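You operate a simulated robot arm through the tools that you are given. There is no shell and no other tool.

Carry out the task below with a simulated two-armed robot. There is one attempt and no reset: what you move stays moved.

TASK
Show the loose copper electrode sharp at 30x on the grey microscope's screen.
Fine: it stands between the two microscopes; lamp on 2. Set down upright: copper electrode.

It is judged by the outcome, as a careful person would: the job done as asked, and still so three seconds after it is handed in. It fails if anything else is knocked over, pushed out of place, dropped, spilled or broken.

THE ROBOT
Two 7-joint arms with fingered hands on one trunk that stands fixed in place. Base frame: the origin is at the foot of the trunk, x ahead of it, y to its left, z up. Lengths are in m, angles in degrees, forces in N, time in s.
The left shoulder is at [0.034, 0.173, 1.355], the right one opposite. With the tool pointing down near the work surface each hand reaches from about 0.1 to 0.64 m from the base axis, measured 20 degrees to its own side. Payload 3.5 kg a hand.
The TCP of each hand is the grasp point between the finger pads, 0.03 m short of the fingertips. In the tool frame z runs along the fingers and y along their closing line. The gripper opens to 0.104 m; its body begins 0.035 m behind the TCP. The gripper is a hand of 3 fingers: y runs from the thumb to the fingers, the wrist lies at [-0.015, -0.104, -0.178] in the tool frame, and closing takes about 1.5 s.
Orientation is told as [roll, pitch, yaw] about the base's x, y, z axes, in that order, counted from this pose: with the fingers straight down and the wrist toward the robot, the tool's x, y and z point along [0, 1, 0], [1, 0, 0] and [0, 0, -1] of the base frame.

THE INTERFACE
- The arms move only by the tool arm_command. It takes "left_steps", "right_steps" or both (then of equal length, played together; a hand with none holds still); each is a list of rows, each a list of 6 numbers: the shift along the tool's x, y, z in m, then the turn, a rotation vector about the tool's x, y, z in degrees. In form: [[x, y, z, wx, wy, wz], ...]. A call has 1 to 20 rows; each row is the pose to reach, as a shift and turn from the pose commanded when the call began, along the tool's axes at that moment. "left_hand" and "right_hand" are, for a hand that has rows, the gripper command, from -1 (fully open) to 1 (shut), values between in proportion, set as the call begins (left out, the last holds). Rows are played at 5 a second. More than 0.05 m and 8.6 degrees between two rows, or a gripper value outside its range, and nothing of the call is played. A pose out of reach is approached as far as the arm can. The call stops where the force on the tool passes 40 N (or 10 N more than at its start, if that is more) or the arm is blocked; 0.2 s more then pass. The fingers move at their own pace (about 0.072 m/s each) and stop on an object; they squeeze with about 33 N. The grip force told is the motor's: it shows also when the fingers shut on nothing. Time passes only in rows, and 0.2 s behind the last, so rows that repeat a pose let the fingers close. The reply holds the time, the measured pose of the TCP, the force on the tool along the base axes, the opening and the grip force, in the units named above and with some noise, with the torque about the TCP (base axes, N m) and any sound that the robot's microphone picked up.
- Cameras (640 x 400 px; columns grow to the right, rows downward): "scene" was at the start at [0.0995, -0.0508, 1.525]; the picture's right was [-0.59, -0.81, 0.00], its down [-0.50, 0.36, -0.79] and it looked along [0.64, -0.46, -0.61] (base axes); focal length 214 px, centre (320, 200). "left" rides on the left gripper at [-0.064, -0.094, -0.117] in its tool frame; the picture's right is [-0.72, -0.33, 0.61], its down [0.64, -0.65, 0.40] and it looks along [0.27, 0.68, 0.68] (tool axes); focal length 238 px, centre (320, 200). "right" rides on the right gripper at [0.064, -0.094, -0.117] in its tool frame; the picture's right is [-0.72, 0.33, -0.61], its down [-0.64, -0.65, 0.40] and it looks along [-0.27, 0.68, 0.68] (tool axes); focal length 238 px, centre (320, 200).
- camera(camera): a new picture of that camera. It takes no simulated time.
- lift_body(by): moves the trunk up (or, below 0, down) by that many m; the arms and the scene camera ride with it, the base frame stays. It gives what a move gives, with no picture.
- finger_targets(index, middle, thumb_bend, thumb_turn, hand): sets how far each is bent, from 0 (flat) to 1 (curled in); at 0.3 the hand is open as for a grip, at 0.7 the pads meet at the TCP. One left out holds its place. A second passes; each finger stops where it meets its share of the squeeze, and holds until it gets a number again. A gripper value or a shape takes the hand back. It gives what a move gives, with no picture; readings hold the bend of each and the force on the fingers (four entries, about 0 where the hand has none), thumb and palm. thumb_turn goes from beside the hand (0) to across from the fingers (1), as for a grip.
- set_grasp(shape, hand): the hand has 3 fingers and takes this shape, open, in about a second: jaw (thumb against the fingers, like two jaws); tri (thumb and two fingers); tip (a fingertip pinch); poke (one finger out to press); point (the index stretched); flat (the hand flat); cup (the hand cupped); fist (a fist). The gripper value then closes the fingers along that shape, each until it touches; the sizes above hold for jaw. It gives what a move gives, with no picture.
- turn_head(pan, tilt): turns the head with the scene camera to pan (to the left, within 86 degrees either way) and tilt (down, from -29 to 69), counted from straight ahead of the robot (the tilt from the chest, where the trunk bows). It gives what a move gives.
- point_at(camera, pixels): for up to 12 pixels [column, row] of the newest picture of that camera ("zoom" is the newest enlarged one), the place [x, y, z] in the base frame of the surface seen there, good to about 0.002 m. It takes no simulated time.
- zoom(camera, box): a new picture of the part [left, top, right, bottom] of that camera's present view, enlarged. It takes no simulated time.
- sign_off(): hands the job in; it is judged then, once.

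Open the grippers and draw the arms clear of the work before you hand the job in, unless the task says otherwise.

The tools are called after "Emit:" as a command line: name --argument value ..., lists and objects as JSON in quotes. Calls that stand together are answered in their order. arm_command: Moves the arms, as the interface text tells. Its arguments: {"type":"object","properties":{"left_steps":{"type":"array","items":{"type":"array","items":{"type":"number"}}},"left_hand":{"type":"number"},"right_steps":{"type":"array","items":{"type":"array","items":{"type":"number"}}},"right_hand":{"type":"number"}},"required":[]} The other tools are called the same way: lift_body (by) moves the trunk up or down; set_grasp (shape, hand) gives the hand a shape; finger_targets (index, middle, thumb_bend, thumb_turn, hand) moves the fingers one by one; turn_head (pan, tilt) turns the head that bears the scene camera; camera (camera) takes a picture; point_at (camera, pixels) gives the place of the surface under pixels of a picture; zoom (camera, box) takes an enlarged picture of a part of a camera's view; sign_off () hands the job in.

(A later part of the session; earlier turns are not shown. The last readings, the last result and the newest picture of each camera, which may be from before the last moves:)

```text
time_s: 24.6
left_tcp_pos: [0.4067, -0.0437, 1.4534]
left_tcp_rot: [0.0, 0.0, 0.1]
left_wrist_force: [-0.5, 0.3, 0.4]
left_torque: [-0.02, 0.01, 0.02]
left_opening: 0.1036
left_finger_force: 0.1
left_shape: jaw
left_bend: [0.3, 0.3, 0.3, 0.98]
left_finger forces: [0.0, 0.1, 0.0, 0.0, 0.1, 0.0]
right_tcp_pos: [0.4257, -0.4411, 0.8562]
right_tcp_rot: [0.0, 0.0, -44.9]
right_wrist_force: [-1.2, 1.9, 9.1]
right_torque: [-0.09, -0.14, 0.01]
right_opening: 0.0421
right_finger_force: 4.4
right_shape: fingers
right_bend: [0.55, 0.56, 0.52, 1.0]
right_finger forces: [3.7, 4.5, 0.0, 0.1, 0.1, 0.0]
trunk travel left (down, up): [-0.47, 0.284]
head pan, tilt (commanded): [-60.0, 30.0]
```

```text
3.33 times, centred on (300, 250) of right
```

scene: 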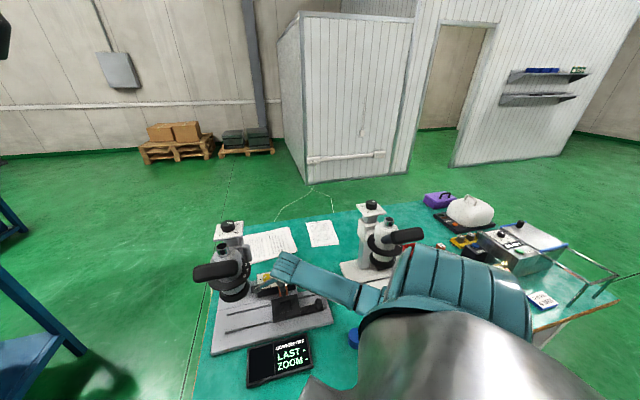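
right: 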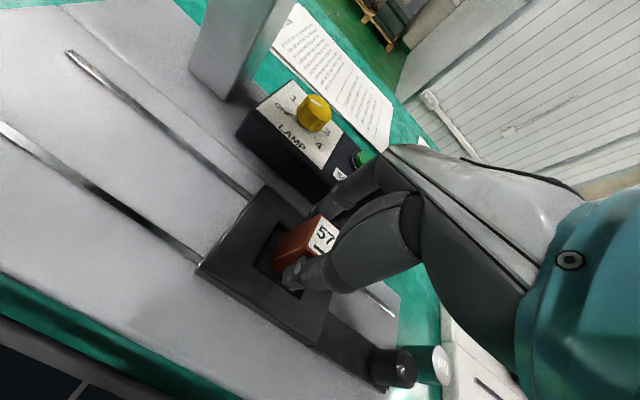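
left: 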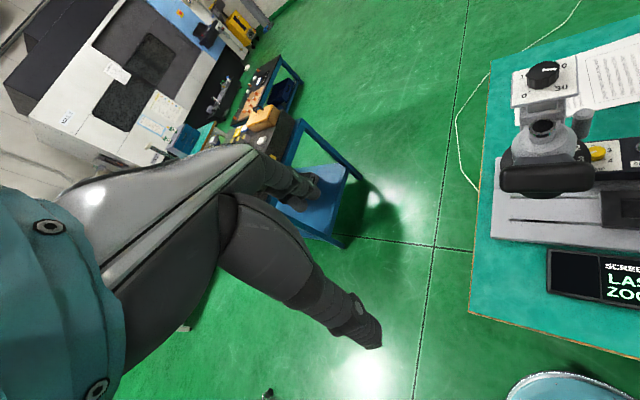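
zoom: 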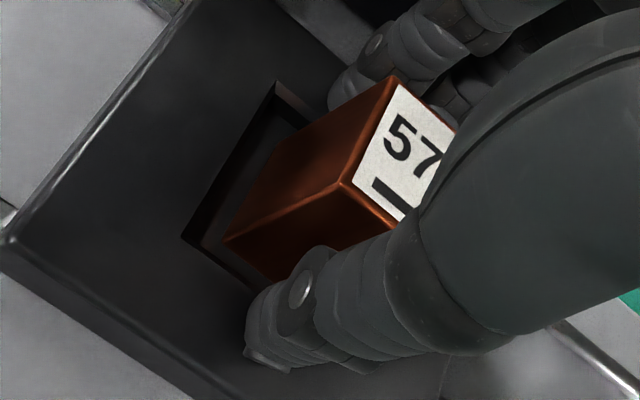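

The thumb is free, but the fingertips press lightly on the stage top (9 N up). I lift straight up now, slowly.

Emit:
arm_command --right_steps '[[0, 0, -0.003, 0, 0, 0], [0, 0, -0.006, 0, 0, 0], [0, 0, -0.01, 0, 0, 0], [0, 0, -0.01, 0, 0, 0]]'

Emit:
zoom --camera "right" --box '[240, 190, 360, 310]'

```text
time_s: 25.6
left_tcp_pos: [0.407, -0.0434, 1.4527]
left_tcp_rot: [0.0, 0.0, 0.0]
left_wrist_force: [-0.2, -0.6, 0.3]
left_torque: [0.0, 0.01, -0.01]
left_opening: 0.1034
left_finger_force: 0.1
left_shape: jaw
left_bend: [0.3, 0.3, 0.3, 0.98]
left_finger forces: [0.0, 0.1, 0.1, 0.0, 0.0, 0.0]
right_tcp_pos: [0.4241, -0.4421, 0.8641]
right_tcp_rot: [0.1, 0.1, -44.9]
right_wrist_force: [1.1, -1.1, 0.1]
right_torque: [0.01, 0.02, -0.02]
right_opening: 0.0438
right_finger_force: 0.1
right_shape: fingers
right_bend: [0.54, 0.54, 0.52, 1.0]
right_finger forces: [0.0, 0.0, 0.1, 0.0, 0.0, 0.0]
trunk travel left (down, up): [-0.47, 0.284]
head pan, tilt (commanded): [-60.0, 30.0]
```

```text
3.33 times, centred on (300, 250) of right
```

zoom: 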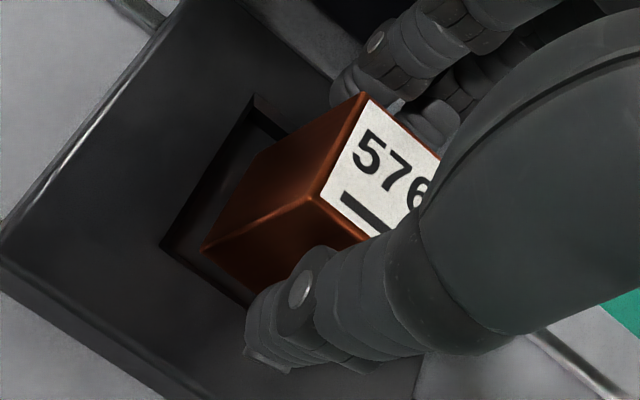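

All forces are zero and the block stands in the recess. I lift the hand 0.13 m clear.

Emit:
arm_command --right_steps '[[0, 0, -0.02, 0, 0, 0], [0, 0, -0.04, 0, 0, 0], [0, 0, -0.07, 0, 0, 0], [0, 0, -0.1, 0, 0, 0], [0, -0.02, -0.13, 0, 0, 0], [0, -0.02, -0.13, 0, 0, 0]]'

Emit:
camera --camera "right"

Emit:
camera --camera "scene"

Emit:
zoom --camera "right" --box '[120, 150, 340, 380]'

```text
time_s: 27.0
left_tcp_pos: [0.4083, -0.0445, 1.4529]
left_tcp_rot: [0.0, 0.0, 0.0]
left_wrist_force: [-0.2, 0.2, -0.6]
left_torque: [0.01, 0.0, 0.0]
left_opening: 0.1038
left_finger_force: 0.0
left_shape: jaw
left_bend: [0.3, 0.3, 0.3, 0.98]
left_finger forces: [0.0, 0.1, 0.0, 0.0, 0.1, 0.1]
right_tcp_pos: [0.4109, -0.4293, 0.9967]
right_tcp_rot: [0.1, 0.1, -45.0]
right_wrist_force: [0.2, -0.3, -0.9]
right_torque: [0.02, -0.03, -0.02]
right_opening: 0.0436
right_finger_force: 0.1
right_shape: fingers
right_bend: [0.54, 0.54, 0.52, 1.0]
right_finger forces: [0.0, 0.0, 0.1, 0.1, 0.0, 0.0]
trunk travel left (down, up): [-0.47, 0.284]
head pan, tilt (commanded): [-60.0, 30.0]
```

```text
taken
```

right: 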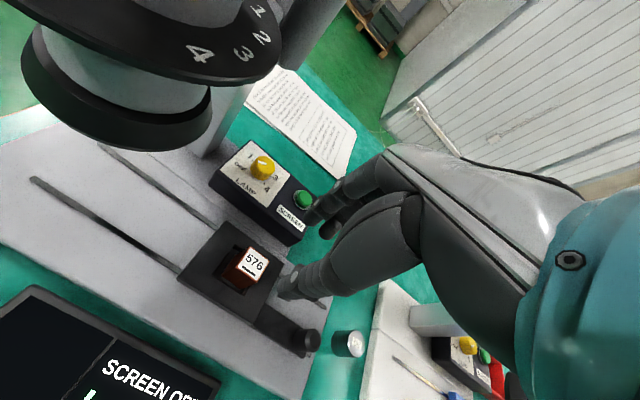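

```text
taken
```

scene: 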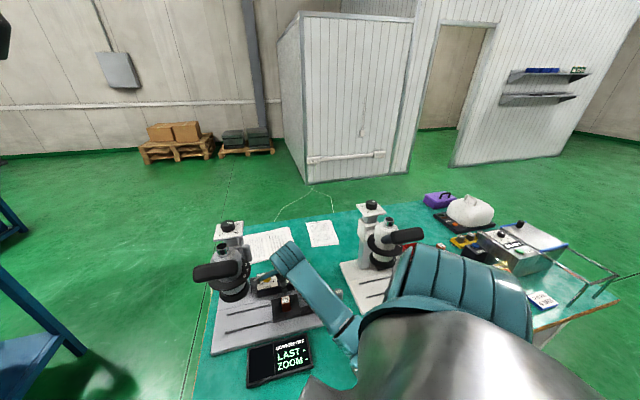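

```text
1.74 times, centred on (230, 265) of right
```

zoom: 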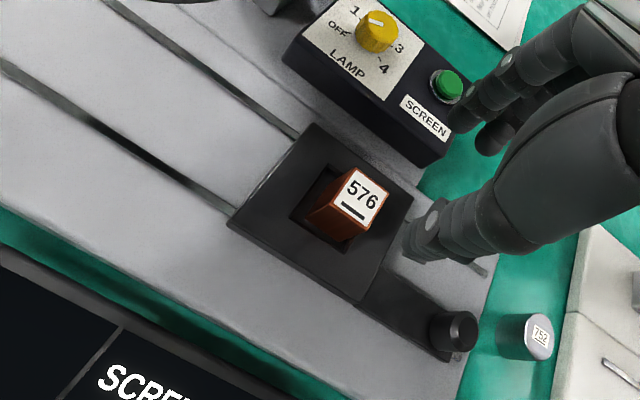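

The block stands upright in the recess. Next I measure the screen button, lamp knob, and stage handle precisely.

Emit:
zoom --camera "right" --box '[210, 130, 330, 250]'

Emit:
point_at --camera "right" --pixels '[[303, 199], [300, 197], [306, 202], [264, 165], [258, 160], [270, 162], [253, 260], [243, 250], [262, 272], [313, 341], [311, 333], [255, 180]]'

Emit:
zoom --camera "scene" --box '[200, 205, 320, 350]'

```text
3.33 times, centred on (270, 190) of right
```

zoom: 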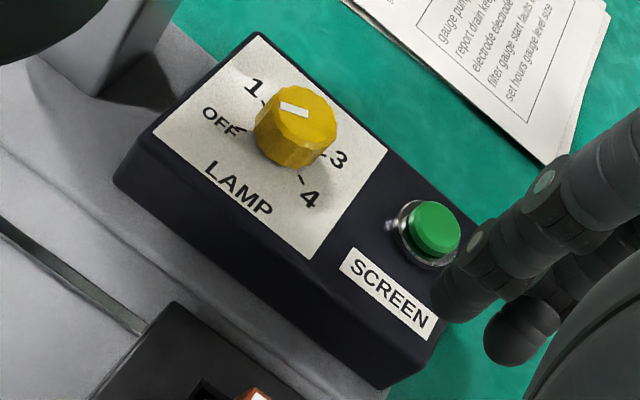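

```text
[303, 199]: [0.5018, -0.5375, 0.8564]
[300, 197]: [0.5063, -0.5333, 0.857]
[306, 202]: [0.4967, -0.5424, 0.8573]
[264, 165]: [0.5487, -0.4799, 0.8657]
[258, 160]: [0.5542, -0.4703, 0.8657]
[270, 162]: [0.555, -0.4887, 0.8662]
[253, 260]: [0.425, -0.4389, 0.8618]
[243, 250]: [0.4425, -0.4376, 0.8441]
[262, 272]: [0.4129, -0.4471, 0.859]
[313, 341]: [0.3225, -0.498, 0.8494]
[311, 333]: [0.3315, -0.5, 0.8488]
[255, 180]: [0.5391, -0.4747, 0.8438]
```

```text
2.76 times, centred on (260, 278) of scene
```

zoom: 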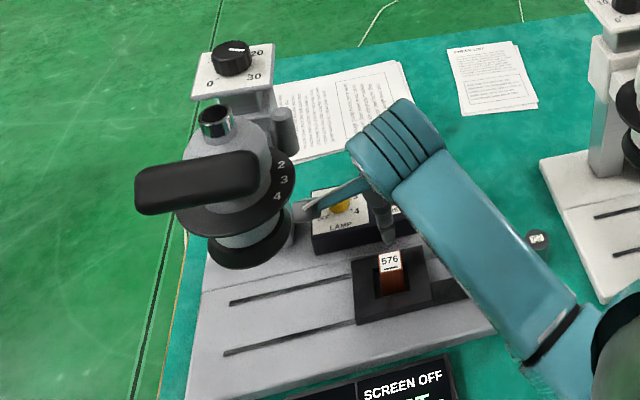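

The block top is at (0.425,-0.439,0.862); button top ≈ (0.5015,-0.538,0.857). I shape the right hand to "poke" and see where the fingertip lies.

Emit:
set_grasp --hand "right" --shape "poke"

Emit:
camera --camera "right"

Emit:
zoom --camera "right" --box '[240, 120, 440, 320]'

Emit:
zoom --camera "scene" --box '[240, 230, 340, 320]'

```text
time_s: 27.9
left_tcp_pos: [0.4079, -0.0439, 1.453]
left_tcp_rot: [0.0, 0.0, 0.0]
left_wrist_force: [0.5, 0.3, -0.8]
left_torque: [-0.02, -0.01, 0.03]
left_opening: 0.1035
left_finger_force: 0.0
left_shape: jaw
left_bend: [0.3, 0.3, 0.3, 0.98]
left_finger forces: [0.0, 0.0, 0.0, 0.1, 0.0, 0.0]
right_tcp_pos: [0.4097, -0.4277, 0.9975]
right_tcp_rot: [0.1, 0.0, -44.8]
right_wrist_force: [-0.1, 0.4, -0.9]
right_torque: [-0.01, -0.01, -0.02]
right_opening: 0.0001
right_finger_force: 0.1
right_shape: poke
right_bend: [0.7, 0.7, 1.0, 1.0]
right_finger forces: [0.1, 0.0, 0.0, 0.0, 0.1, 0.1]
trunk travel left (down, up): [-0.47, 0.284]
head pan, tilt (commanded): [-60.0, 30.0]
```

```text
taken
```

right: 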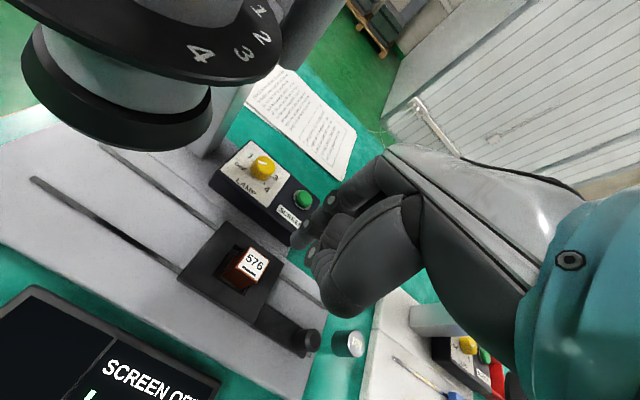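

```text
2.00 times, centred on (340, 220) of right
```

zoom: 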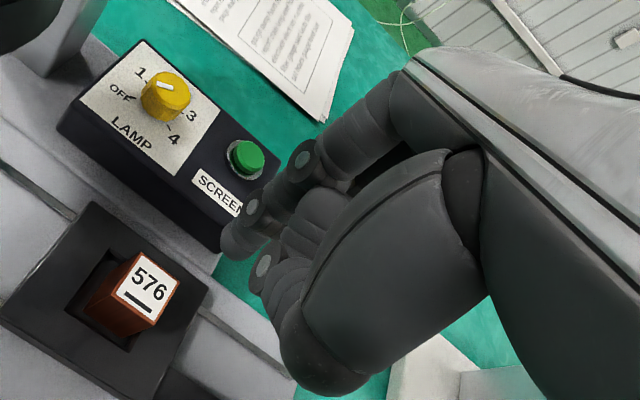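

```text
4.44 times, centred on (290, 275) of scene
```

zoom: 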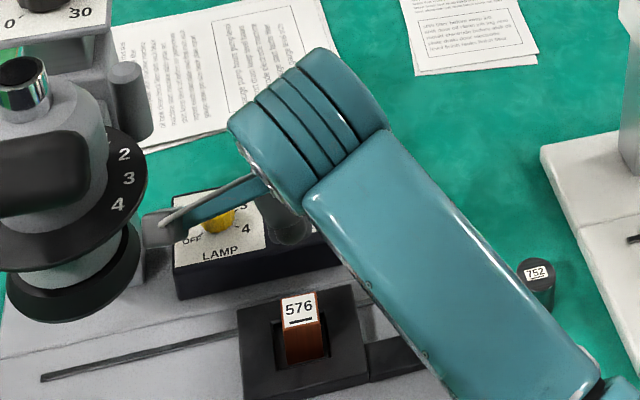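

In poke shape both index and middle point down at the TCP. I measure the index fingertip's location from the right camera.

Emit:
zoom --camera "right" --box '[270, 180, 370, 290]'

Emit:
point_at --camera "zoom" --pixels '[[150, 235], [165, 250], [180, 210], [190, 175], [215, 280], [225, 300], [250, 230], [140, 225], [250, 265], [200, 250], [270, 130]]'

```text
3.64 times, centred on (320, 235) of right
```

zoom: 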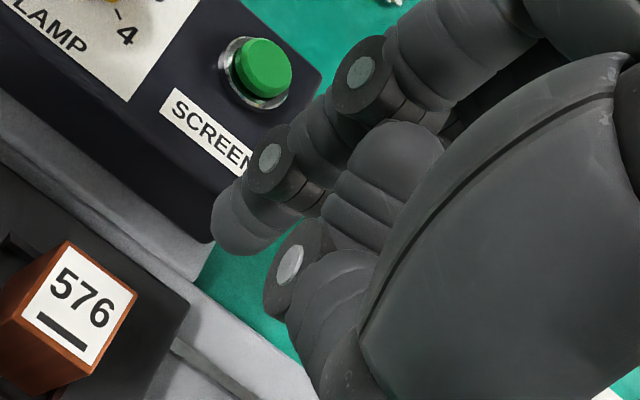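

```text
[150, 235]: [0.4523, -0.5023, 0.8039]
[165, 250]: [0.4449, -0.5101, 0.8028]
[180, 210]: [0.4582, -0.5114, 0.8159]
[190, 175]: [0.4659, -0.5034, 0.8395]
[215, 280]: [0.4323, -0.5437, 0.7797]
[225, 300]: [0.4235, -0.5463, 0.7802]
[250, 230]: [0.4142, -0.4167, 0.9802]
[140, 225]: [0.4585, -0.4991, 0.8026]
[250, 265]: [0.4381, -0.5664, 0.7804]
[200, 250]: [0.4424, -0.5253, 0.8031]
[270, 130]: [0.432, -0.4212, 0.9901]
```

I sample the fingertip itself more closely.

Emit:
point_at --camera "zoom" --pixels '[[222, 215], [235, 245], [265, 245], [280, 225], [240, 200], [270, 160], [290, 200], [250, 250], [220, 235], [310, 150]]'

```text
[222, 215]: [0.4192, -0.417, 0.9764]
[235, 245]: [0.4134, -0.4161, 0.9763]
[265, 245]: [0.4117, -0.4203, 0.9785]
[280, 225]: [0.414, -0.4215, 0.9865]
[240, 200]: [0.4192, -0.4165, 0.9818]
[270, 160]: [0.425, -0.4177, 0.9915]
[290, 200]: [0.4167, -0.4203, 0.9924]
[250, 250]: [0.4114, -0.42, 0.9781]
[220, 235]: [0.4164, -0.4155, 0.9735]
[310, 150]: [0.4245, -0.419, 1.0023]
```

The index tip sits about 12 mm to the camera side of the TCP at tip depth ~0.03 m. I curl the middle finger away and move above the screen button.

Emit:
finger_targets --hand "right" --index 0.7 --middle 1.0 --thumb_bend 1.0 --thumb_turn 1.0

Emit:
arm_command --right_steps '[[-0.005, 0.028, 0.0, 0, 0, 0], [-0.01, 0.057, 0.01, 0, 0, 0], [-0.015, 0.085, 0.02, 0, 0, 0], [-0.02, 0.114, 0.035, 0, 0, 0], [-0.025, 0.142, 0.05, 0, 0, 0], [-0.025, 0.142, 0.05, 0, 0, 0]]'

Emit:
camera --camera "right"

Emit:
camera --camera "scene"

Emit:
zoom --camera "scene" --box '[200, 205, 340, 320]'

```text
time_s: 28.9
left_tcp_pos: [0.4076, -0.0434, 1.4521]
left_tcp_rot: [-0.1, -0.1, 0.0]
left_wrist_force: [-0.7, 0.2, 0.4]
left_torque: [0.01, -0.04, 0.01]
left_opening: 0.1037
left_finger_force: 0.0
left_shape: jaw
left_bend: [0.3, 0.3, 0.3, 0.98]
left_finger forces: [0.0, 0.0, 0.0, 0.0, 0.0, 0.1]
right_tcp_pos: [0.4108, -0.4287, 0.996]
right_tcp_rot: [0.1, 0.1, -44.8]
right_wrist_force: [0.2, 0.1, -0.1]
right_torque: [-0.02, 0.02, 0.01]
right_opening: 0.0211
right_finger_force: 0.1
right_shape: fingers
right_bend: [0.39, 1.0, 1.0, 1.0]
right_finger forces: [0.0, 0.1, 0.0, 0.1, 0.0, 0.0]
trunk travel left (down, up): [-0.47, 0.284]
head pan, tilt (commanded): [-60.0, 30.0]
```

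```text
time_s: 30.3
left_tcp_pos: [0.4062, -0.0432, 1.4523]
left_tcp_rot: [0.0, 0.0, 0.1]
left_wrist_force: [-0.3, 1.0, -0.4]
left_torque: [-0.01, 0.01, -0.01]
left_opening: 0.1034
left_finger_force: 0.1
left_shape: jaw
left_bend: [0.3, 0.3, 0.3, 0.98]
left_finger forces: [0.0, 0.0, 0.0, 0.0, 0.0, 0.0]
right_tcp_pos: [0.4946, -0.5457, 0.9469]
right_tcp_rot: [0.2, 0.0, -44.8]
right_wrist_force: [-0.1, 0.7, 0.4]
right_torque: [-0.04, -0.01, -0.03]
right_opening: 0.0208
right_finger_force: 0.1
right_shape: fingers
right_bend: [0.4, 1.0, 0.99, 1.0]
right_finger forces: [0.0, 0.0, 0.1, 0.0, 0.0, 0.0]
trunk travel left (down, up): [-0.47, 0.284]
head pan, tilt (commanded): [-60.0, 30.0]
```

```text
taken
```

right: 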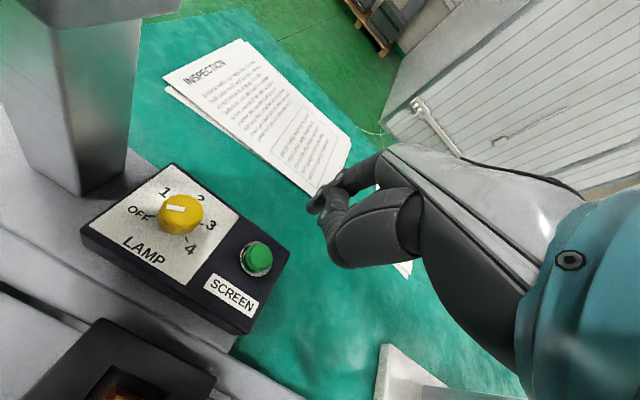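

```text
taken
```

scene: 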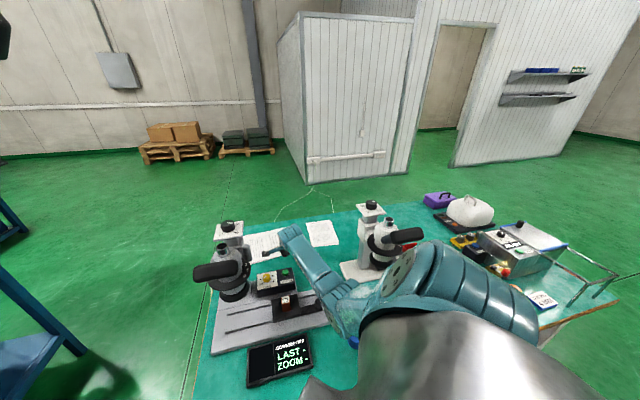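

```text
3.48 times, centred on (270, 262) of scene
```

zoom: 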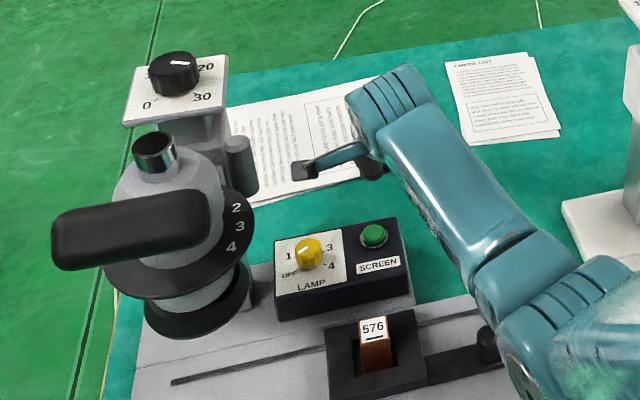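

The index reads only 0.4 bend—something blocks it. I zoom in on the hand to see the finger arrangement.

Emit:
zoom --camera "right" --box '[280, 130, 430, 290]'

```text
2.50 times, centred on (355, 210) of right
```

zoom: 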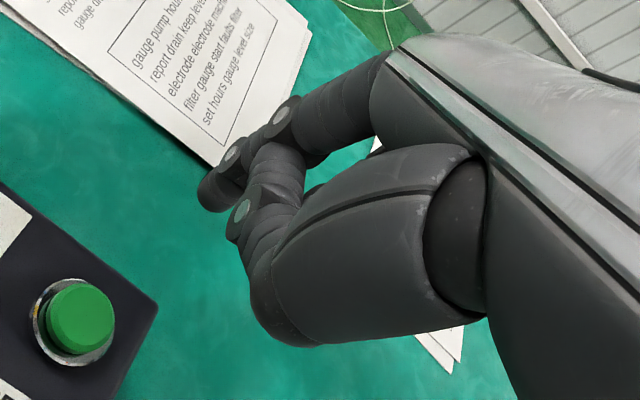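

The curled thumb tip is pushing the index outward. I open the thumb first, then bend index 0.7/middle 1.0, then re-curl the thumb partly.

Emit:
finger_targets --hand "right" --index 0.7 --middle 1.0 --thumb_bend 0.3 --thumb_turn 1.0

Emit:
zoom --camera "right" --box '[240, 130, 430, 330]'

```text
time_s: 31.3
left_tcp_pos: [0.4069, -0.0441, 1.4539]
left_tcp_rot: [0.0, -0.1, 0.1]
left_wrist_force: [0.8, -0.1, 0.8]
left_torque: [-0.01, -0.01, -0.03]
left_opening: 0.1034
left_finger_force: 0.1
left_shape: jaw
left_bend: [0.3, 0.3, 0.3, 0.98]
left_finger forces: [0.0, 0.1, 0.1, 0.1, 0.0, 0.0]
right_tcp_pos: [0.4932, -0.5469, 0.9454]
right_tcp_rot: [0.1, 0.1, -44.9]
right_wrist_force: [0.7, -0.2, 0.3]
right_torque: [-0.02, -0.01, 0.0]
right_opening: 0.0517
right_finger_force: 0.0
right_shape: fingers
right_bend: [0.7, 1.0, 0.3, 0.98]
right_finger forces: [0.0, 0.0, 0.1, 0.0, 0.0, 0.0]
trunk travel left (down, up): [-0.47, 0.284]
head pan, tilt (commanded): [-60.0, 30.0]
```

```text
2.00 times, centred on (335, 230) of right
```

zoom: 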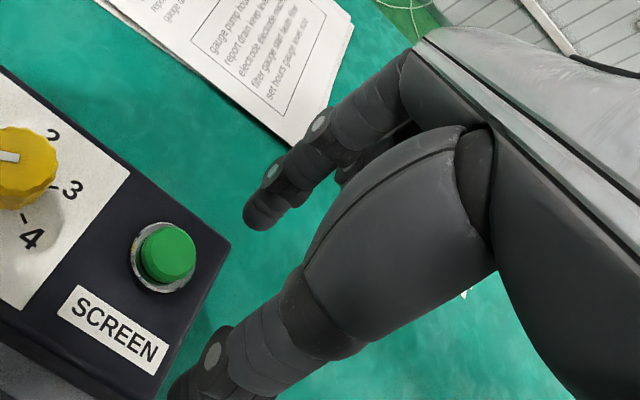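

Index is now out with the middle curled. I measure the index tip and thumb tip.

Emit:
point_at --camera "zoom" --pixels '[[258, 210], [250, 222], [270, 222], [265, 195], [285, 205], [200, 385], [215, 355], [190, 395], [320, 125], [272, 170], [165, 252], [168, 262]]'

```text
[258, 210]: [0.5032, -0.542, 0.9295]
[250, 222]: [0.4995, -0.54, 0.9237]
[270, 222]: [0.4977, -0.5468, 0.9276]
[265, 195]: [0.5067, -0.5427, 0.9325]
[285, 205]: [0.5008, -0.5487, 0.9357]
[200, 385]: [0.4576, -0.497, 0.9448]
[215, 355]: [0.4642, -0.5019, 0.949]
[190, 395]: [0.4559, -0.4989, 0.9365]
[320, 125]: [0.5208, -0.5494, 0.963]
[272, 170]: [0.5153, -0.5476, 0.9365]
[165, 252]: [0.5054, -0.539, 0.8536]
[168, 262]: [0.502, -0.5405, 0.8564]
```

Tip is at about (0.498,-0.546); the button centre is (0.5035,-0.5395,0.856). I shift to it and lower to just above contact.

Emit:
arm_command --right_steps '[[0.0088, -0.001, 0.01, 0, 0, 0], [0.0088, -0.001, 0.03, 0, 0, 0], [0.0088, -0.001, 0.05, 0, 0, 0], [0.0088, -0.001, 0.056, 0, 0, 0], [0.0088, -0.001, 0.056, 0, 0, 0]]'

Emit:
zoom --camera "right" --box '[230, 160, 390, 330]'

```text
time_s: 32.5
left_tcp_pos: [0.4092, -0.043, 1.4521]
left_tcp_rot: [0.0, 0.0, 0.0]
left_wrist_force: [0.2, -0.1, -0.2]
left_torque: [-0.01, 0.04, 0.03]
left_opening: 0.1037
left_finger_force: 0.1
left_shape: jaw
left_bend: [0.3, 0.3, 0.3, 0.98]
left_finger forces: [0.1, 0.1, 0.0, 0.0, 0.0, 0.0]
right_tcp_pos: [0.4992, -0.5393, 0.8892]
right_tcp_rot: [0.1, 0.1, -44.9]
right_wrist_force: [0.1, -0.1, -0.9]
right_torque: [0.03, 0.01, -0.01]
right_opening: 0.0518
right_finger_force: 0.0
right_shape: fingers
right_bend: [0.7, 1.0, 0.3, 0.98]
right_finger forces: [0.0, 0.0, 0.0, 0.1, 0.0, 0.1]
trunk travel left (down, up): [-0.47, 0.284]
head pan, tilt (commanded): [-60.0, 30.0]
```

```text
2.35 times, centred on (310, 245) of right
```

zoom: 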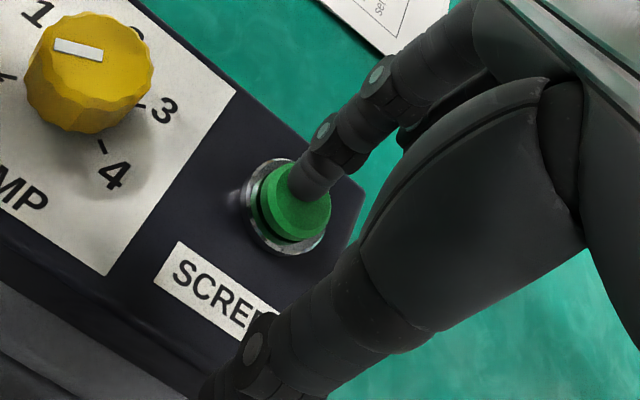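

The tip is over the button, a few mm toward its far edge. I nudge 3 mm back and press in small steps.

Emit:
arm_command --right_steps '[[0, -0.003, 0.0, 0, 0, 0], [0, -0.003, 0.002, 0, 0, 0], [0, -0.003, 0.004, 0, 0, 0], [0, -0.003, 0.006, 0, 0, 0]]'

Emit:
zoom --camera "right" --box '[230, 160, 390, 330]'

Emit:
zoom --camera "scene" --box '[230, 320, 330, 400]'

```text
time_s: 33.5
left_tcp_pos: [0.4072, -0.0443, 1.4531]
left_tcp_rot: [-0.1, 0.0, 0.0]
left_wrist_force: [0.0, -0.4, 0.2]
left_torque: [0.01, -0.01, 0.02]
left_opening: 0.1037
left_finger_force: 0.0
left_shape: jaw
left_bend: [0.3, 0.3, 0.3, 0.98]
left_finger forces: [0.1, 0.0, 0.0, 0.1, 0.0, 0.1]
right_tcp_pos: [0.4963, -0.5382, 0.8846]
right_tcp_rot: [0.1, -0.1, -45.0]
right_wrist_force: [0.3, -0.6, 2.8]
right_torque: [-0.03, -0.05, -0.04]
right_opening: 0.0515
right_finger_force: 1.1
right_shape: fingers
right_bend: [0.7, 1.0, 0.3, 0.98]
right_finger forces: [2.1, 0.1, 0.1, 0.0, 0.1, 0.1]
trunk travel left (down, up): [-0.47, 0.284]
head pan, tilt (commanded): [-60.0, 30.0]
heard: click
```

```text
2.35 times, centred on (310, 245) of right
```

zoom: 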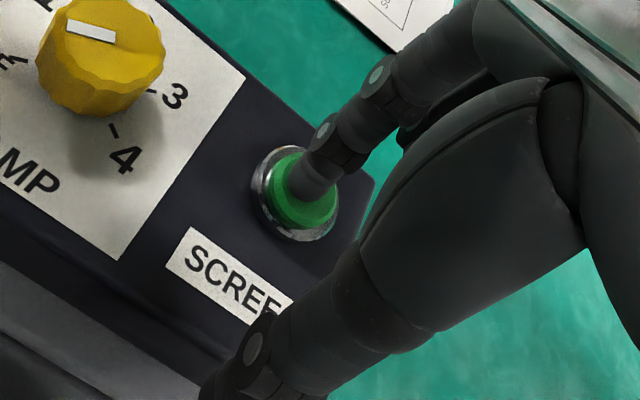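

```text
5.00 times, centred on (280, 360) of scene
```

zoom: 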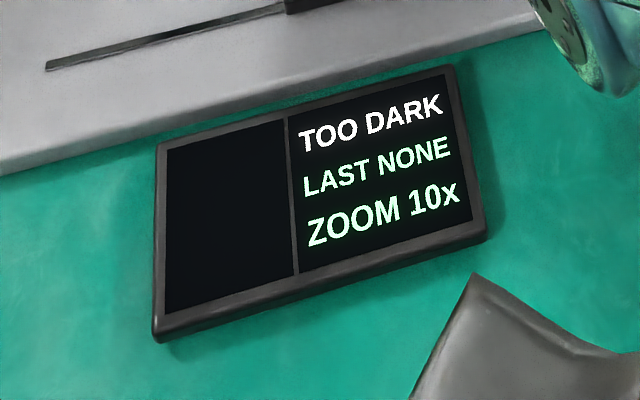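

Click heard; the screen now shows "TOO DARK / LAST NONE / ZOOM 10x", so the lever sets zoom (1 = 10x). I retract upward and study the lamp dial's tick angles.

Emit:
arm_command --right_steps '[[0, 0, -0.02, 0, 0, 0], [0, 0, -0.05, 0, 0, 0], [0, -0.03, -0.08, 0, 0, 0], [-0.02, -0.06, -0.1, 0, 0, 0], [-0.02, -0.06, -0.1, 0, 0, 0]]'

Emit:
camera --camera "right"

Emit:
camera --camera "scene"

Emit:
zoom --camera "scene" --box '[245, 250, 305, 300]'

Emit:
zoom --camera "scene" --box '[230, 320, 330, 400]'

```text
time_s: 34.7
left_tcp_pos: [0.4082, -0.0434, 1.4522]
left_tcp_rot: [-0.1, 0.0, 0.1]
left_wrist_force: [-0.4, -0.4, 0.4]
left_torque: [0.01, 0.02, 0.02]
left_opening: 0.1037
left_finger_force: 0.1
left_shape: jaw
left_bend: [0.3, 0.3, 0.3, 0.98]
left_finger forces: [0.1, 0.0, 0.1, 0.0, 0.1, 0.0]
right_tcp_pos: [0.4397, -0.5076, 0.9844]
right_tcp_rot: [0.0, 0.1, -44.9]
right_wrist_force: [-0.6, 0.4, -0.6]
right_torque: [0.02, -0.02, 0.02]
right_opening: 0.0518
right_finger_force: 0.0
right_shape: fingers
right_bend: [0.7, 1.0, 0.3, 0.98]
right_finger forces: [0.0, 0.1, 0.0, 0.0, 0.0, 0.1]
trunk travel left (down, up): [-0.47, 0.284]
head pan, tilt (commanded): [-60.0, 30.0]
```

```text
taken
```

right: 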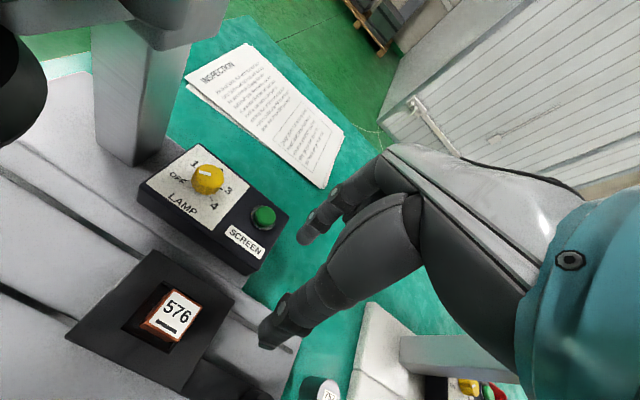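

```text
taken
```

scene: 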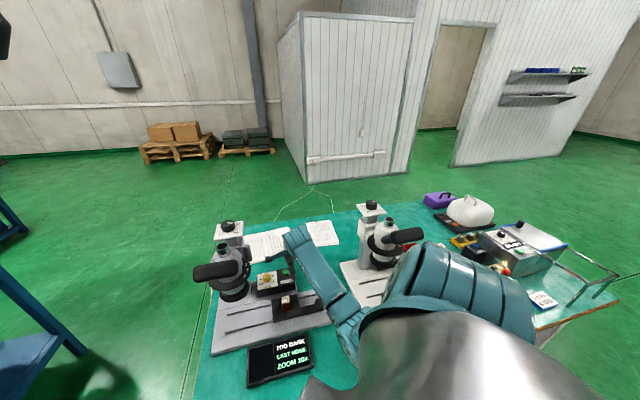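

```text
8.00 times, centred on (275, 275) of scene
```

zoom: 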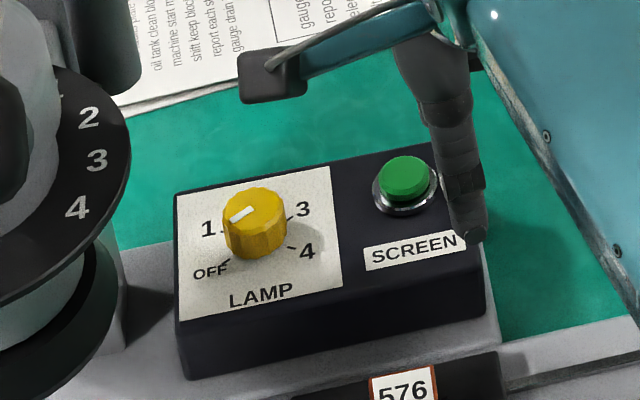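

```text
5.00 times, centred on (280, 360) of scene
```

zoom: 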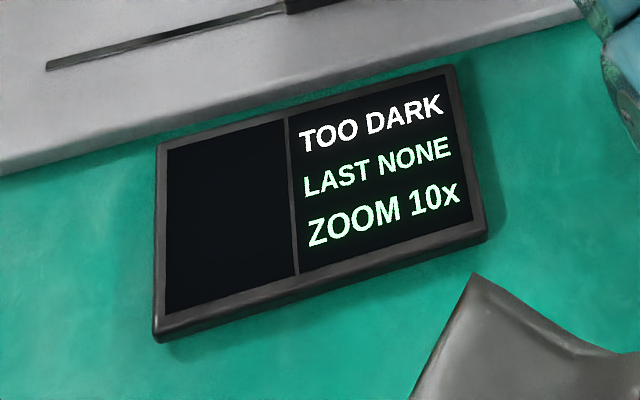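

The screen stays on. I zoom on the lamp dial and measure its ticks and knob.

Emit:
zoom --camera "right" --box '[160, 140, 250, 225]'

Emit:
point_at --camera "zoom" --pixels '[[230, 205], [240, 145], [290, 270], [370, 255], [395, 225], [390, 120], [320, 170], [350, 190], [285, 170], [170, 220], [270, 330]]'

```text
4.71 times, centred on (205, 182) of right
```

zoom: 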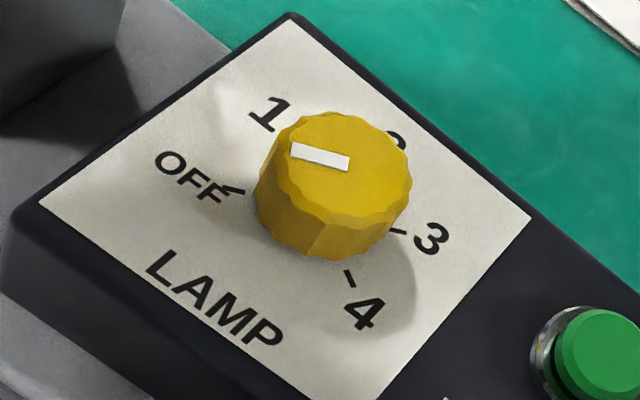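

```text
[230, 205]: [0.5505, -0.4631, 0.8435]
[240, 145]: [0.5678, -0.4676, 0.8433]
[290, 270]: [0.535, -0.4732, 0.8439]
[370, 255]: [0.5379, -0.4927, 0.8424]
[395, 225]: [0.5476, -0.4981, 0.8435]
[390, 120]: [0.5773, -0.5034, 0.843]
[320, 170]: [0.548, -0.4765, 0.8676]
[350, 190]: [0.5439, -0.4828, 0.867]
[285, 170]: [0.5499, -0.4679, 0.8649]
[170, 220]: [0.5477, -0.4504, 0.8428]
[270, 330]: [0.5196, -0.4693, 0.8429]
```

I query the exact knob centre and each tick on the plate.

Emit:
point_at --camera "zoom" --pixels '[[345, 163], [232, 190], [398, 232], [349, 279], [278, 128], [265, 113], [432, 240], [363, 315], [188, 178], [395, 140], [300, 152], [345, 161]]'

```text
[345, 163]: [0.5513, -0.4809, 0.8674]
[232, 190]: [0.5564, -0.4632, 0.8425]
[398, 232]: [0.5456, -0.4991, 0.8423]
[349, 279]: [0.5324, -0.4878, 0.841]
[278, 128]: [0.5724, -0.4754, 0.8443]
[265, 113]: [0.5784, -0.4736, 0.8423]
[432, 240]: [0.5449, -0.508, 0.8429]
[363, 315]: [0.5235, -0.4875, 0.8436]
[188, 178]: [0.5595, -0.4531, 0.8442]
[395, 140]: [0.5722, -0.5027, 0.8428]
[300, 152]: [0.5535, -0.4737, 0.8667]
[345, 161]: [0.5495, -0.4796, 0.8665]
```

The ticks are 60° apart (OFF≈74°, 1≈14°, 2≈−46°) and the white mark actually points at OFF. So the lamp must turn 120° clockwise. I raise the hand, set an open pinch, and yaw it toward +30° to gain turning range.

Emit:
finger_targets --hand "right" --index 0.45 --middle 0.45 --thumb_bend 0.45 --thumb_turn 1.0

Emit:
arm_command --right_steps '[[0, 0, -0.02, 0, 0, -7.5], [0, 0, -0.04, 0, 0, -15], [0, 0, -0.06, 0, 0, -22.5], [0, 0, -0.08, 0, 0, -30], [0, 0, -0.1, 0, 0, -37.5], [0, 0, -0.12, 0, 0, -45], [0, 0, -0.14, 0, 0, -52.5], [0, 0, -0.16, 0, 0, -60], [0, 0, -0.16, 0, 0, -67.5], [0, 0, -0.16, 0, 0, -75], [0, 0, -0.16, 0, 0, -75]]'

Emit:
camera --camera "scene"

```text
time_s: 35.7
left_tcp_pos: [0.4073, -0.043, 1.4528]
left_tcp_rot: [0.0, 0.0, 0.0]
left_wrist_force: [0.0, 0.0, -0.1]
left_torque: [0.0, -0.02, -0.02]
left_opening: 0.1037
left_finger_force: 0.1
left_shape: jaw
left_bend: [0.3, 0.3, 0.3, 0.98]
left_finger forces: [0.0, 0.1, 0.0, 0.0, 0.1, 0.1]
right_tcp_pos: [0.4391, -0.5085, 0.9846]
right_tcp_rot: [0.1, 0.0, -44.9]
right_wrist_force: [0.8, 0.5, 0.4]
right_torque: [-0.03, 0.03, 0.02]
right_opening: 0.0649
right_finger_force: 0.0
right_shape: fingers
right_bend: [0.45, 0.45, 0.45, 0.99]
right_finger forces: [0.0, 0.0, 0.0, 0.1, 0.1, 0.1]
trunk travel left (down, up): [-0.47, 0.284]
head pan, tilt (commanded): [-60.0, 30.0]
```

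```text
time_s: 38.1
left_tcp_pos: [0.407, -0.0434, 1.4532]
left_tcp_rot: [0.0, 0.0, 0.0]
left_wrist_force: [-0.1, 0.1, -0.3]
left_torque: [0.01, 0.0, -0.02]
left_opening: 0.1036
left_finger_force: 0.1
left_shape: jaw
left_bend: [0.3, 0.3, 0.3, 0.98]
left_finger forces: [0.1, 0.0, 0.1, 0.0, 0.0, 0.1]
right_tcp_pos: [0.4407, -0.5082, 1.1427]
right_tcp_rot: [0.0, -0.1, 30.3]
right_wrist_force: [-0.6, -0.3, 0.2]
right_torque: [-0.01, -0.01, -0.01]
right_opening: 0.0653
right_finger_force: 0.1
right_shape: fingers
right_bend: [0.45, 0.45, 0.45, 0.99]
right_finger forces: [0.0, 0.0, 0.0, 0.0, 0.0, 0.0]
trunk travel left (down, up): [-0.47, 0.284]
head pan, tilt (commanded): [-60.0, 30.0]
```

```text
taken
```

scene: 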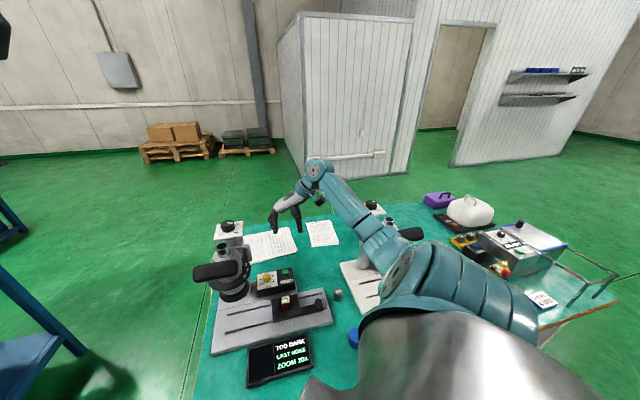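

Yaw +30° is reached with the arm fairly straight. I check the elbow's position before lowering the trunk.

Emit:
zoom --camera "scene" --box '[260, 150, 440, 310]'

Emit:
point_at --camera "scene" --pixels '[[385, 245], [395, 260], [405, 250], [375, 235], [350, 205], [320, 170], [410, 232], [380, 205], [400, 240], [297, 220], [275, 225]]'

```text
2.50 times, centred on (350, 230) of scene
```

zoom: 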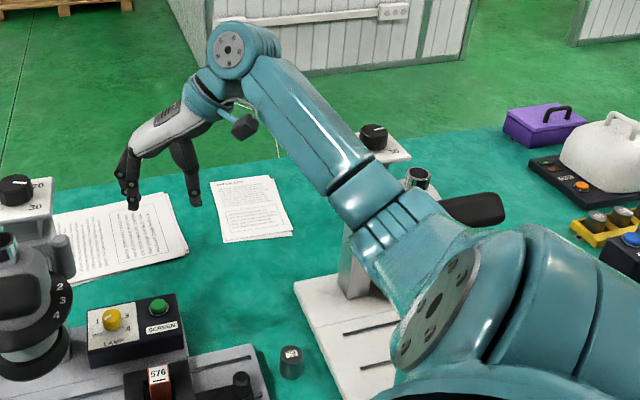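

```text
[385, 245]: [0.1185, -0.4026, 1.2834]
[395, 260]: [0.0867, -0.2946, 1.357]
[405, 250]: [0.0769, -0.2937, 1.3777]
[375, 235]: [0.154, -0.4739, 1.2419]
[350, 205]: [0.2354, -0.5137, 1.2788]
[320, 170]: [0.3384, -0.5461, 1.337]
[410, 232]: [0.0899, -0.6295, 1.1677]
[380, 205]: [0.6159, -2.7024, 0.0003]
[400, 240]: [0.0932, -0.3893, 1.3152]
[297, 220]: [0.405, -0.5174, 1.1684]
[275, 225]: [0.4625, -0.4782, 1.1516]
```

Elbow (≈(0.15,-0.46,1.22)) keeps about 5+ cm from the white eyepiece. I lower the trunk 0.12 m, bringing the hand to z≈1.02.

Emit:
lift_body --by -0.12

Emit:
camera --camera "scene"

Emit:
camera --camera "right"

Emit:
point_at --camera "right" --pixels '[[100, 200], [150, 200], [200, 200], [250, 200], [100, 100], [200, 100], [250, 100]]'

```text
time_s: 39.6
left_tcp_pos: [0.4076, -0.0427, 1.3343]
left_tcp_rot: [-0.1, 0.1, 0.0]
left_wrist_force: [0.1, 0.5, -1.0]
left_torque: [-0.02, -0.03, 0.0]
left_opening: 0.1037
left_finger_force: 0.0
left_shape: jaw
left_bend: [0.3, 0.3, 0.3, 0.98]
left_finger forces: [0.0, 0.1, 0.0, 0.0, 0.0, 0.0]
right_tcp_pos: [0.4398, -0.5093, 1.0229]
right_tcp_rot: [0.1, -0.1, 30.1]
right_wrist_force: [0.1, 0.8, 0.4]
right_torque: [0.0, 0.02, -0.03]
right_opening: 0.0652
right_finger_force: 0.0
right_shape: fingers
right_bend: [0.45, 0.45, 0.45, 0.99]
right_finger forces: [0.0, 0.0, 0.0, 0.0, 0.1, 0.0]
trunk travel left (down, up): [-0.35, 0.404]
head pan, tilt (commanded): [-60.0, 30.0]
```

```text
taken
```

scene: 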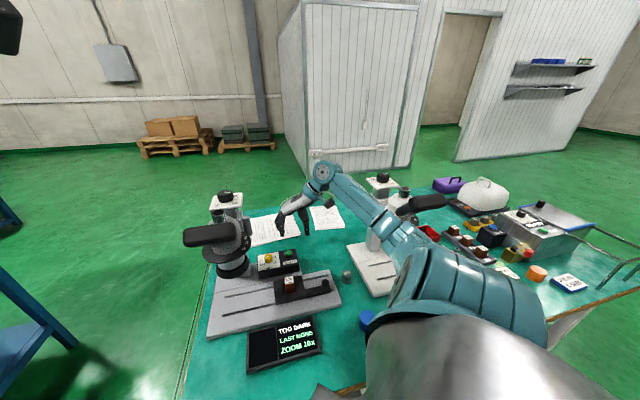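

```text
taken
```

right: 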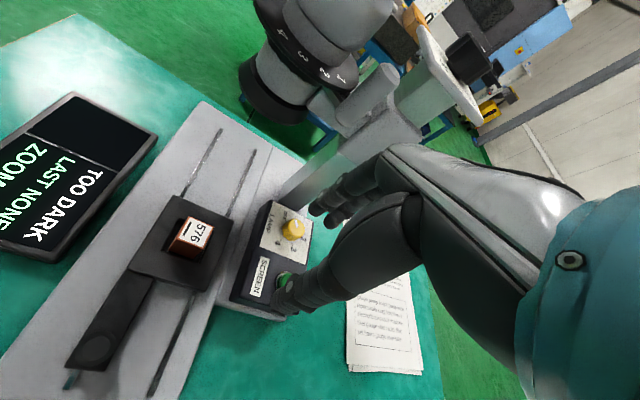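

```text
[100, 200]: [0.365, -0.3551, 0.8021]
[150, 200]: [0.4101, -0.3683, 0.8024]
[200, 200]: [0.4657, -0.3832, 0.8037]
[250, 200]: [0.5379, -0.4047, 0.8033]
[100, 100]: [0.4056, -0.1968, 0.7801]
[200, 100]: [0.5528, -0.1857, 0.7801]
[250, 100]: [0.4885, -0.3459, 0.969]
```

This view shows column, peg lever and dial. I measure the column and peg to plan clearance at the lamp knob.

Emit:
zoom --camera "right" --box '[220, 20, 400, 280]'

Emit:
point_at --camera "right" --pixels '[[300, 185], [320, 175], [345, 155], [385, 75], [372, 95], [350, 118], [325, 100], [415, 105], [295, 229], [280, 200], [290, 290], [340, 90]]'

```text
1.54 times, centred on (310, 150) of right
```

zoom: 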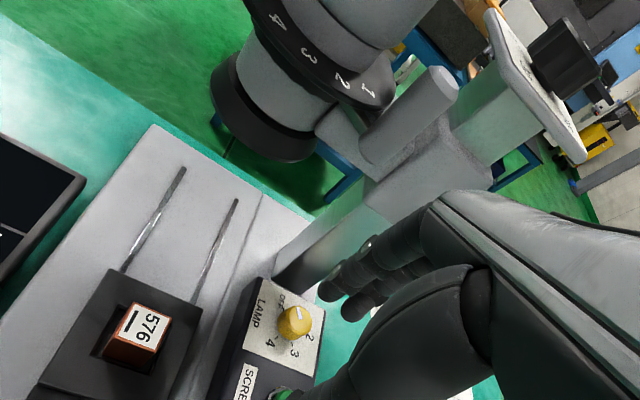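

```text
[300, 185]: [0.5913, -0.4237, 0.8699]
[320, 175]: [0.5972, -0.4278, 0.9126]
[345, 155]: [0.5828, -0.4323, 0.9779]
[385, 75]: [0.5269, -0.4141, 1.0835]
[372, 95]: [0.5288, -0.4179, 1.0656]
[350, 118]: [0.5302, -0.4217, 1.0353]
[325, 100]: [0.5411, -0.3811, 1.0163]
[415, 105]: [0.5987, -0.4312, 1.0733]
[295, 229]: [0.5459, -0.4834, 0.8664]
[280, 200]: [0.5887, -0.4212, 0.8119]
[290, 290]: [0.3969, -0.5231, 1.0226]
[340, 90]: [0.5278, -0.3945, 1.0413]
```

Clearances look acceptable for yaw +30°→−15°. I measure the knob's diameter before choosing the finger opening.

Emit:
zoom --camera "right" --box '[265, 200, 325, 260]'

Emit:
point_at --camera "zoom" --pixels '[[200, 200], [240, 150], [300, 130], [360, 180], [300, 200], [260, 260], [340, 250], [300, 290], [220, 240], [240, 200], [330, 140], [280, 170]]'

```text
6.67 times, centred on (295, 230) of right
```

zoom: 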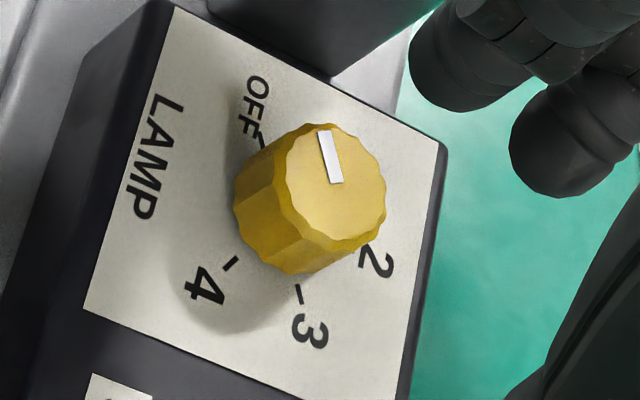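

```text
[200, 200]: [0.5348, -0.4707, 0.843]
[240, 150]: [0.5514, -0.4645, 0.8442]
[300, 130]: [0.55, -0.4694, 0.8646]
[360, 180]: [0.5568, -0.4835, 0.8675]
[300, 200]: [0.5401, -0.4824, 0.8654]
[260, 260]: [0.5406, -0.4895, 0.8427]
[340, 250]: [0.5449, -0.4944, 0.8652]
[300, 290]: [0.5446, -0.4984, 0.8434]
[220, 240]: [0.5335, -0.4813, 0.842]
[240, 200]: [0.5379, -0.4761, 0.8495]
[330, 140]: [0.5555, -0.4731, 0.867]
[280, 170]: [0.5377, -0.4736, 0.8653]
```

Knob centre ≈ (0.550,-0.481), diameter ~26 mm, top z 0.867. I lower to z 0.93, then move horizontally over the knob with ~50 mm opening.

Emit:
finger_targets --hand "right" --index 0.5 --middle 0.5 --thumb_bend 0.5 --thumb_turn 1.0

Emit:
arm_command --right_steps '[[0, 0, 0.03, 0, 0, 0], [0, 0, 0.06, 0, 0, 0], [0, 0, 0.09, 0, 0, 0], [-0.01, 0.035, 0.09, 0, 0, 0], [-0.02, 0.07, 0.09, 0, 0, 0], [-0.0308, 0.1093, 0.09, 0, 0, 0], [-0.0308, 0.1093, 0.09, 0, 0, 0]]'

Emit:
camera --camera "scene"

Emit:
camera --camera "right"

Emit:
zoom --camera "scene" --box '[190, 180, 340, 310]'

```text
time_s: 40.6
left_tcp_pos: [0.4075, -0.0433, 1.3321]
left_tcp_rot: [0.0, 0.0, 0.0]
left_wrist_force: [0.0, -0.8, 0.5]
left_torque: [0.01, -0.03, 0.01]
left_opening: 0.1036
left_finger_force: 0.1
left_shape: jaw
left_bend: [0.3, 0.3, 0.3, 0.98]
left_finger forces: [0.1, 0.0, 0.1, 0.0, 0.0, 0.1]
right_tcp_pos: [0.4405, -0.508, 1.0234]
right_tcp_rot: [0.2, 0.0, 30.2]
right_wrist_force: [0.3, -0.5, -0.3]
right_torque: [-0.02, 0.02, 0.01]
right_opening: 0.0526
right_finger_force: 0.1
right_shape: fingers
right_bend: [0.5, 0.5, 0.5, 1.0]
right_finger forces: [0.1, 0.0, 0.0, 0.0, 0.1, 0.0]
trunk travel left (down, up): [-0.35, 0.404]
head pan, tilt (commanded): [-60.0, 30.0]
```

```text
time_s: 42.2
left_tcp_pos: [0.4071, -0.0431, 1.3337]
left_tcp_rot: [0.0, 0.0, -0.1]
left_wrist_force: [0.3, 0.3, 0.5]
left_torque: [0.01, -0.01, 0.03]
left_opening: 0.1038
left_finger_force: 0.0
left_shape: jaw
left_bend: [0.3, 0.3, 0.3, 0.98]
left_finger forces: [0.1, 0.0, 0.1, 0.0, 0.1, 0.0]
right_tcp_pos: [0.5525, -0.4811, 0.9328]
right_tcp_rot: [0.0, -0.1, 30.0]
right_wrist_force: [0.2, 0.5, 0.3]
right_torque: [0.01, -0.05, 0.01]
right_opening: 0.0523
right_finger_force: 0.0
right_shape: fingers
right_bend: [0.5, 0.5, 0.5, 1.0]
right_finger forces: [0.0, 0.0, 0.1, 0.0, 0.0, 0.1]
trunk travel left (down, up): [-0.35, 0.404]
head pan, tilt (commanded): [-60.0, 30.0]
```

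```text
taken
```

scene: 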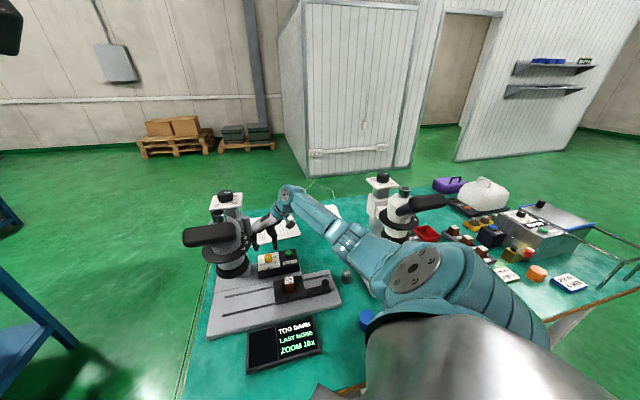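

```text
taken
```

right: 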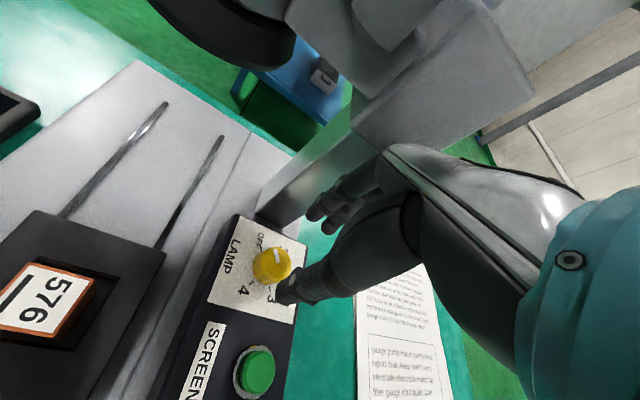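

```text
3.08 times, centred on (265, 245) of scene
```

zoom: 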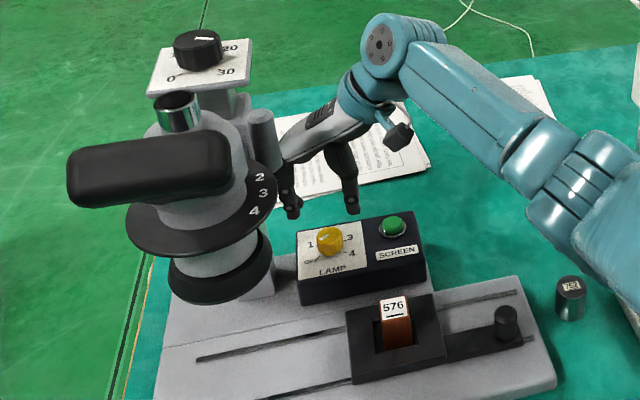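

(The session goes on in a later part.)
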